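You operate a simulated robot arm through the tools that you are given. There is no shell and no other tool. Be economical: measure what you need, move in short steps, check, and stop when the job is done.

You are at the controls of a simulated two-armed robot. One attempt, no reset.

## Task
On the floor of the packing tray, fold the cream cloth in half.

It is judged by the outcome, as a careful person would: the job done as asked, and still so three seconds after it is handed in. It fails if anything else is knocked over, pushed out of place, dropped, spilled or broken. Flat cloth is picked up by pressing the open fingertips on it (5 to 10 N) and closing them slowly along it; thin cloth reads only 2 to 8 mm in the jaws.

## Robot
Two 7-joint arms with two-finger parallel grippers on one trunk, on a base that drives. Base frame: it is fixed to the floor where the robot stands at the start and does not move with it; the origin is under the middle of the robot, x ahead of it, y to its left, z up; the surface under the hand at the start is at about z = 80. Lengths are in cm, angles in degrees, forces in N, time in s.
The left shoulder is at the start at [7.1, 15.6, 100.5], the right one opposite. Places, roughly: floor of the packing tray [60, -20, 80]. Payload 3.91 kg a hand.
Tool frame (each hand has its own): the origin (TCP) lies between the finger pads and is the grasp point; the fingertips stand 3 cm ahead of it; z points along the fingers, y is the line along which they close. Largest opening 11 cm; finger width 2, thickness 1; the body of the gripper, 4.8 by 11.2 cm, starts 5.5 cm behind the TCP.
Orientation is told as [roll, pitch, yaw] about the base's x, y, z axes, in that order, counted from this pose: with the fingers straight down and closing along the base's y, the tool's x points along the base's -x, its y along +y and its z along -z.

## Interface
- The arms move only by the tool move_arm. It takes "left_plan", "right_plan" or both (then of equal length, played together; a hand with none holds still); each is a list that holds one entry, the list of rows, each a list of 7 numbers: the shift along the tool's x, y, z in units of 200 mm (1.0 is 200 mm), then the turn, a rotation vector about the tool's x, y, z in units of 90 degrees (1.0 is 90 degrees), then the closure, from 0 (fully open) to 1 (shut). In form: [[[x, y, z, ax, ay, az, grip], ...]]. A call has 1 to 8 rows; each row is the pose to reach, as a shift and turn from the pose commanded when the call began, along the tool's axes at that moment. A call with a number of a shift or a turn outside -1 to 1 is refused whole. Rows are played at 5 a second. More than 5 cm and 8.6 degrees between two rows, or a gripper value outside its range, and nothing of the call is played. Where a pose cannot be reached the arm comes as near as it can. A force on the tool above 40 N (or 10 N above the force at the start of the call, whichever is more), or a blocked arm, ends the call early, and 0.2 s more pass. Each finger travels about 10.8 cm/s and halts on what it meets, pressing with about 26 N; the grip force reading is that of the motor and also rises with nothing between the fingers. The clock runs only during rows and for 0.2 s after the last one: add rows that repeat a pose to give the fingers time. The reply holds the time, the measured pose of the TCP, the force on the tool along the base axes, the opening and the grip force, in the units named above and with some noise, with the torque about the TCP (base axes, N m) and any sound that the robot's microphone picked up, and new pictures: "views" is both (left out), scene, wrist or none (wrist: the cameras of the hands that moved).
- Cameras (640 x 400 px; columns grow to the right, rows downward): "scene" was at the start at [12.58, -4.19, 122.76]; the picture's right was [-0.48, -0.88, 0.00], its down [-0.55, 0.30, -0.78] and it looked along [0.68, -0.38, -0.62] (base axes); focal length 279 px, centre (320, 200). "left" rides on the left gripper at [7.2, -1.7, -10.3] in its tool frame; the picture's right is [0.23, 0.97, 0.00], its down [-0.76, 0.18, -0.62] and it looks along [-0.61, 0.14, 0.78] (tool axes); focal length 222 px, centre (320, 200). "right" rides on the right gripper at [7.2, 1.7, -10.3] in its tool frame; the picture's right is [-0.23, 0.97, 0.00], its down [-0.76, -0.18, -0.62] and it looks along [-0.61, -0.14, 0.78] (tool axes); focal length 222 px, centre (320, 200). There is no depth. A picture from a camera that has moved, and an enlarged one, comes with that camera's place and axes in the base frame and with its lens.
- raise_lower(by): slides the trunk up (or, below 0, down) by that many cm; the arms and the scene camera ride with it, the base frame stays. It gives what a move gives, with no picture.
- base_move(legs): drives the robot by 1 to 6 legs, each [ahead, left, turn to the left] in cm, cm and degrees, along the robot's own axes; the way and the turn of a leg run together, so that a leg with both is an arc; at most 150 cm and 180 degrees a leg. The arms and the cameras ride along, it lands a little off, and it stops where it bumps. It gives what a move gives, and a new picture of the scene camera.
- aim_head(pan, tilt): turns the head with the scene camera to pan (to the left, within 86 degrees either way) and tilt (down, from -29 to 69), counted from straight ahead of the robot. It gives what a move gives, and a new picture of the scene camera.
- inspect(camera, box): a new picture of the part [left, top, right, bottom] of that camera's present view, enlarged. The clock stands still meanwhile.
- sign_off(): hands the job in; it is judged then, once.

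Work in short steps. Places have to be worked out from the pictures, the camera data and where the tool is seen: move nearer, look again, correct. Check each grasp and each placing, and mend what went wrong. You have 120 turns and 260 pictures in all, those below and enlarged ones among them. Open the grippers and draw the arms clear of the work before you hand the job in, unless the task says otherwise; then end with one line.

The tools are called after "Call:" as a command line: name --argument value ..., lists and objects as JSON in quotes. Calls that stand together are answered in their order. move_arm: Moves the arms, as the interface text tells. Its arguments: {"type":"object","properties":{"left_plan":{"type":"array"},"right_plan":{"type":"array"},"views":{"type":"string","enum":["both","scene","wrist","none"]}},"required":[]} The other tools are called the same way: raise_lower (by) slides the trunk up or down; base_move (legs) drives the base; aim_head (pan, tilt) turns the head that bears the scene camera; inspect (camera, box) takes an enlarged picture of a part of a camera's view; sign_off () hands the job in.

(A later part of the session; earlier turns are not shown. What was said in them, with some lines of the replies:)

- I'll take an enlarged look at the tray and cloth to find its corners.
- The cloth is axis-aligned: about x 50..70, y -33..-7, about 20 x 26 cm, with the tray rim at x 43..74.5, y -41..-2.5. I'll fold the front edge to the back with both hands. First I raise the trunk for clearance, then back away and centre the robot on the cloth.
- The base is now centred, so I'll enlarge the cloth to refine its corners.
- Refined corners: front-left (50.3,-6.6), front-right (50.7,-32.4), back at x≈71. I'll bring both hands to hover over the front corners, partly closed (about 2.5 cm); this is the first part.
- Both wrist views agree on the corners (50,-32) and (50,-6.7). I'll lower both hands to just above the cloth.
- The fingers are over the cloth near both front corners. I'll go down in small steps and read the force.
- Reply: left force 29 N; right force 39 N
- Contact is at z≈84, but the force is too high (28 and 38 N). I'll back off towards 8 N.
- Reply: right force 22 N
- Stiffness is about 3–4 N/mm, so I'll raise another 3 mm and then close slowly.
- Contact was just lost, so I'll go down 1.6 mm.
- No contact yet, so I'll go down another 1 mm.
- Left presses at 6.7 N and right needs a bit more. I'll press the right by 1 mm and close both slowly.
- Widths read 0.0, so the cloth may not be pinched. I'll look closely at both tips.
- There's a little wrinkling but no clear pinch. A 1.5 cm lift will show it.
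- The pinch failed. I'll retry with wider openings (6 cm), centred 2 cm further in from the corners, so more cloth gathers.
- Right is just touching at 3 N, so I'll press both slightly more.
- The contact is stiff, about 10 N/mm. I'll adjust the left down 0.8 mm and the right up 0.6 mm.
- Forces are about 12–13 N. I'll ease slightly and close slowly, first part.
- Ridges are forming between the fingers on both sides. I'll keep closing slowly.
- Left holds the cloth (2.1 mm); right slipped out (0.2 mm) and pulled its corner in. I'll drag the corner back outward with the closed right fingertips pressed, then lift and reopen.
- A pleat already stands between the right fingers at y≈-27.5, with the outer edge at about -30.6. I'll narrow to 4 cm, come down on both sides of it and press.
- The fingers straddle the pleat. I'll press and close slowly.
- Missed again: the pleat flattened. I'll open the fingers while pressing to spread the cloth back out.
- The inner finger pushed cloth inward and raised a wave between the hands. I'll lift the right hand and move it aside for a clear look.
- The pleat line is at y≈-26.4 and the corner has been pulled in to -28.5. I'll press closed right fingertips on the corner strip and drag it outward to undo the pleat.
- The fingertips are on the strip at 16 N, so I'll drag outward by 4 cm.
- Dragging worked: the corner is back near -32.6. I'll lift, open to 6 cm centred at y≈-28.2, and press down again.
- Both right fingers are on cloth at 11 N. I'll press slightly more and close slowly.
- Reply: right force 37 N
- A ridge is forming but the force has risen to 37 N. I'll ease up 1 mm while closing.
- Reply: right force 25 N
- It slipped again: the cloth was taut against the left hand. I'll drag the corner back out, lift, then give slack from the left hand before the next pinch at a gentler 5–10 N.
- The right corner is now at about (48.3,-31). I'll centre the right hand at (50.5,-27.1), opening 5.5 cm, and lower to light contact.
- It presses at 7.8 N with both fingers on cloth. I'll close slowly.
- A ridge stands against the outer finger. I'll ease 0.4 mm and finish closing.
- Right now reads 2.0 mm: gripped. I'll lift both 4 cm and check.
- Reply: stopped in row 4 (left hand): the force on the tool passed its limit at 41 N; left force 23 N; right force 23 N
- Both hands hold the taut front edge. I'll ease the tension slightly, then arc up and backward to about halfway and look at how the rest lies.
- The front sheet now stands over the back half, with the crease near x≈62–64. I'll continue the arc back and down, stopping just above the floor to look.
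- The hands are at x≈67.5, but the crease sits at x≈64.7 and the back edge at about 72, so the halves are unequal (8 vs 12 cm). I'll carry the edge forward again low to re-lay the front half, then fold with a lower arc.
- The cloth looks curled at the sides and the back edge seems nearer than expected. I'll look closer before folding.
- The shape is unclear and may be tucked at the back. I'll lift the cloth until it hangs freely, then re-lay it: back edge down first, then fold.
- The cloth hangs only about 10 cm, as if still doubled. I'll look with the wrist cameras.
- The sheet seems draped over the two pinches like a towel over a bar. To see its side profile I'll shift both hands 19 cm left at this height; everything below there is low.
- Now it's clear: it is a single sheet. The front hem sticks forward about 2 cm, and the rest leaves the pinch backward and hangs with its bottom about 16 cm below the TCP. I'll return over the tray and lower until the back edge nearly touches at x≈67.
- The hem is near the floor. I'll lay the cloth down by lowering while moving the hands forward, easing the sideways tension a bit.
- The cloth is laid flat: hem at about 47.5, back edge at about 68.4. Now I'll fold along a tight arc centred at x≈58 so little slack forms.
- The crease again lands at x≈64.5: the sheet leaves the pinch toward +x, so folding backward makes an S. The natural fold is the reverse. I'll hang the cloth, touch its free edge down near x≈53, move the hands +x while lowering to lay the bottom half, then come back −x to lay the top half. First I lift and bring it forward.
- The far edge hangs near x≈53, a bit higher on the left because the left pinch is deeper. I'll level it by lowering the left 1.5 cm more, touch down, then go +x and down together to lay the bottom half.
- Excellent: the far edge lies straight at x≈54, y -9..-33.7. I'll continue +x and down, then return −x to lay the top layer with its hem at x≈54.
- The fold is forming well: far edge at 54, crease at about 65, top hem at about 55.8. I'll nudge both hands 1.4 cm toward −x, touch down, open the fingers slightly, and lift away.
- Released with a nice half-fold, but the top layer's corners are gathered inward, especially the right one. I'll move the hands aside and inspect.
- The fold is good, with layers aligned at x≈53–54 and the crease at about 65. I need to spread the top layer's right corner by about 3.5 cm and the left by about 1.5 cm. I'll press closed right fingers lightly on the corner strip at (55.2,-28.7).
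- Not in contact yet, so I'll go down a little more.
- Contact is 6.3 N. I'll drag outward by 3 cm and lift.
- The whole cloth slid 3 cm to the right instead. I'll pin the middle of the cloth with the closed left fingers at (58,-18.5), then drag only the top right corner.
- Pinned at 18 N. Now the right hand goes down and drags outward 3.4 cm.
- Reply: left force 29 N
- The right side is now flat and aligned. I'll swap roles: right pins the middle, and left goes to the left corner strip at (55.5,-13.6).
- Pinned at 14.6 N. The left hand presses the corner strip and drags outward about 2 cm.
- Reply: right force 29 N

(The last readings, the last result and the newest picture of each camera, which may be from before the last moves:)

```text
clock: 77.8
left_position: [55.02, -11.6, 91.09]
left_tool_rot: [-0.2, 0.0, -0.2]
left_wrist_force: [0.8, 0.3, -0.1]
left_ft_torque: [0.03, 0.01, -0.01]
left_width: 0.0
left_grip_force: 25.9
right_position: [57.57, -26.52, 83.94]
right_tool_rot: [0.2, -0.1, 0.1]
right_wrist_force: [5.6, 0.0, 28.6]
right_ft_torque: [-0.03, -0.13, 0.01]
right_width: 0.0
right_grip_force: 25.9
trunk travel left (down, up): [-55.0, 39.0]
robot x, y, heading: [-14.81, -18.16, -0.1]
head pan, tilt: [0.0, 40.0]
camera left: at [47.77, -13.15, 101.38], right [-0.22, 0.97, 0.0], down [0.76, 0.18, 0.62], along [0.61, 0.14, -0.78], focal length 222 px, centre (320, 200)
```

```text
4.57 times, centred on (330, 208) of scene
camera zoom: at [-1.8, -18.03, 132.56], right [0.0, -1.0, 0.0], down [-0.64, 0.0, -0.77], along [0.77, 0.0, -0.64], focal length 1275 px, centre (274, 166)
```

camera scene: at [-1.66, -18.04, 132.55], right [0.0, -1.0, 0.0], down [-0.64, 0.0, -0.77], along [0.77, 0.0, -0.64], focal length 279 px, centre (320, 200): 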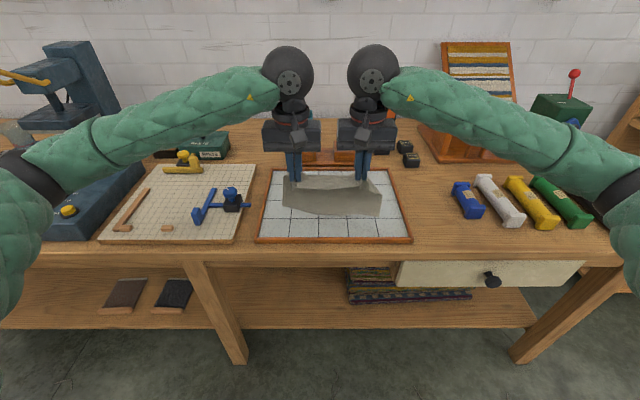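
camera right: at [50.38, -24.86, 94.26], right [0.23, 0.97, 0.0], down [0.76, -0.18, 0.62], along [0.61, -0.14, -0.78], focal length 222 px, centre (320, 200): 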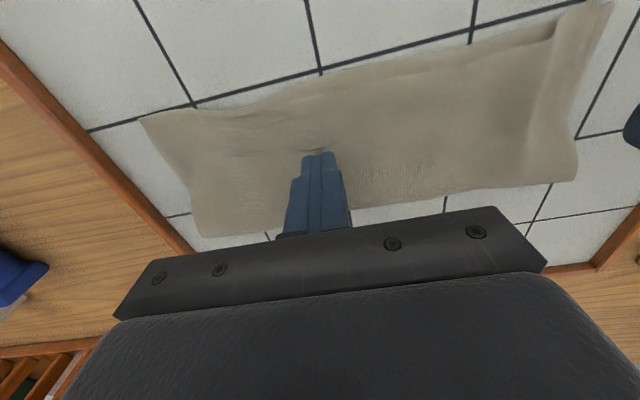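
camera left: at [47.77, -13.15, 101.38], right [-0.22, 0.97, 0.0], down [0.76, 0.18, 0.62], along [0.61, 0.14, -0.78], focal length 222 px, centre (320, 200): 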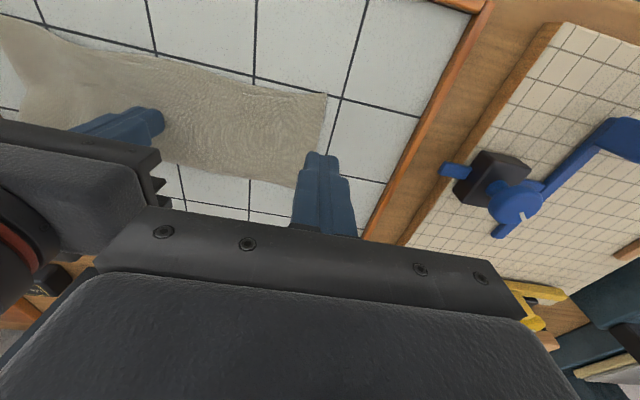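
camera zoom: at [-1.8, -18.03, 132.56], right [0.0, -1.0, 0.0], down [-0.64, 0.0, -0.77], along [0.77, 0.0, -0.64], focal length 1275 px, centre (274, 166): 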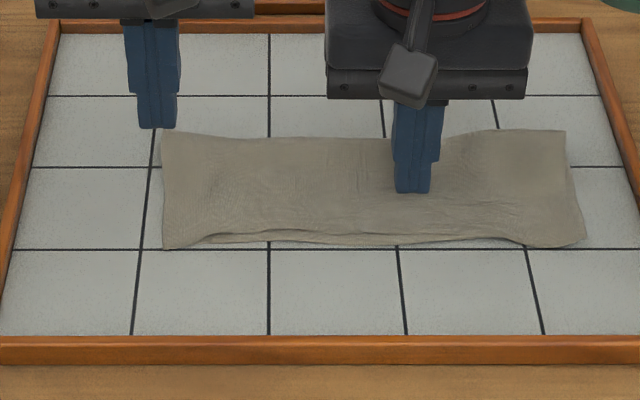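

The left corner is flat and aligned too. Now I'll lift both hands well clear and check the result.

Call:
move_arm --left_plan '[[[0, 0, -0.15, 0, 0, 0, 1], [0, 0.15, -0.3, 0, 0, 0, 1], [0, 0.35, -0.4, 0, 0, 0, 0.9], [0, 0.55, -0.5, 0, 0, 0, 0.7], [0, 0.75, -0.5, 0, 0, 0, 0.5], [0, 0.95, -0.5, 0, 0, 0, 0.2]]]' --right_plan '[[[0, 0, -0.1, 0, 0, 0, 1], [0, 0, -0.3, 0, 0, 0, 1], [0, -0.1, -0.5, 0, 0, 0, 0.9], [0, -0.3, -0.6, 0, 0, 0, 0.7], [0, -0.5, -0.7, 0, 0, 0, 0.5], [0, -0.72, -0.75, 0, 0, 0, 0.2]]]' --views "both"

Call:
inspect --camera "scene" --box '[260, 165, 400, 250]'

Call:
inspect --camera "right" --box '[320, 0, 640, 200]'

```text
clock: 79.2
left_position: [55.03, 7.64, 101.05]
left_tool_rot: [-0.2, 0.0, -0.4]
left_wrist_force: [-1.2, -0.3, 0.5]
left_ft_torque: [-0.03, 0.0, -0.01]
left_width: 8.82
left_grip_force: 0.0
right_position: [57.74, -40.94, 98.97]
right_tool_rot: [0.2, 0.0, 0.2]
right_wrist_force: [-0.1, 0.8, 0.8]
right_ft_torque: [0.03, -0.04, 0.01]
right_width: 8.79
right_grip_force: 0.0
trunk travel left (down, up): [-55.0, 39.0]
robot x, y, heading: [-15.0, -18.05, -0.3]
head pan, tilt: [0.0, 40.0]
camera scene: at [-1.74, -18.05, 132.56], right [0.0, -1.0, 0.0], down [-0.64, 0.0, -0.77], along [0.77, 0.0, -0.64], focal length 279 px, centre (320, 200)
camera right: at [50.54, -39.24, 109.28], right [0.22, 0.97, 0.0], down [0.76, -0.18, 0.62], along [0.61, -0.14, -0.78], focal length 222 px, centre (320, 200)
camera left: at [47.81, 5.94, 111.36], right [-0.22, 0.97, 0.0], down [0.76, 0.18, 0.62], along [0.61, 0.14, -0.78], focal length 222 px, centre (320, 200)
```

scene: 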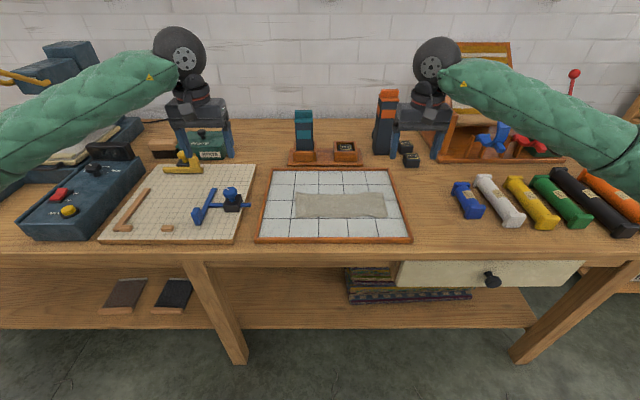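
right: 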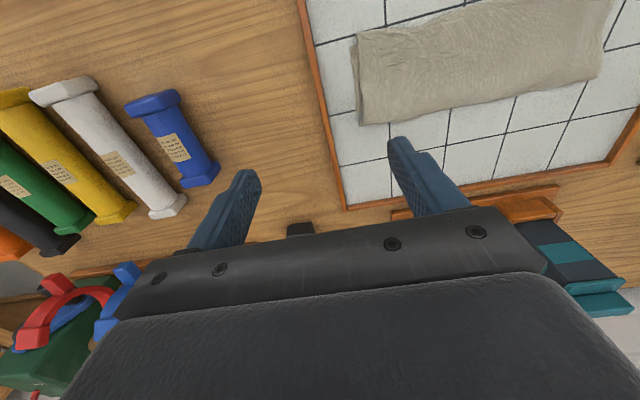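
left: 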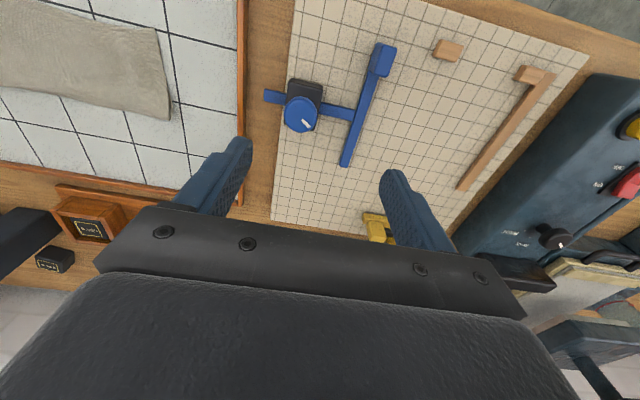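

```text
4.57 times, centred on (330, 208) of scene
camera zoom: at [-1.74, -18.05, 132.56], right [0.0, -1.0, 0.0], down [-0.64, 0.0, -0.77], along [0.77, 0.0, -0.64], focal length 1275 px, centre (274, 166)
```

zoom: 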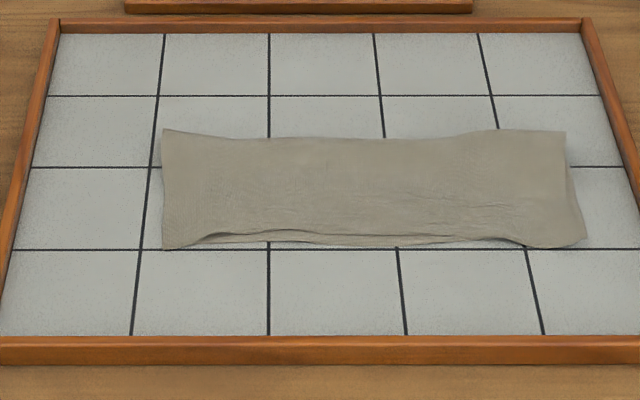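

```text
2.00 times, centred on (480, 100) of right
camera zoom: at [50.54, -39.24, 109.28], right [0.22, 0.97, 0.0], down [0.76, -0.18, 0.62], along [0.61, -0.14, -0.78], focal length 444 px, centre (0, 400)
```

zoom: 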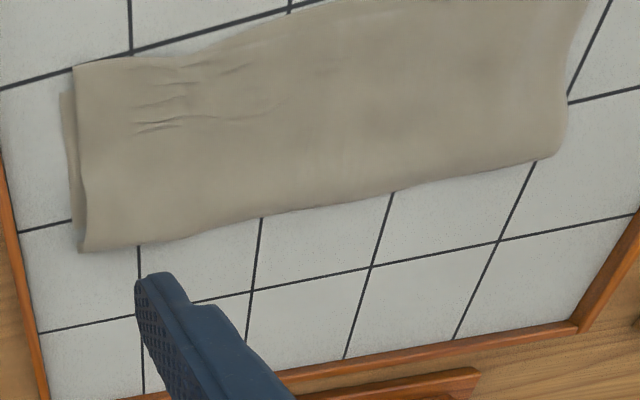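

The cloth lies neatly folded in half on the tray floor, with its edges aligned to about 1 cm. The hands are open and clear, and nothing else looks disturbed, so I'm handing in.

Call:
sign_off

```text
The job is handed in.
```

The cream cloth is folded in half on the floor of the packing tray, edges aligned to within about 1 cm, with both grippers open and clear and nothing else disturbed.
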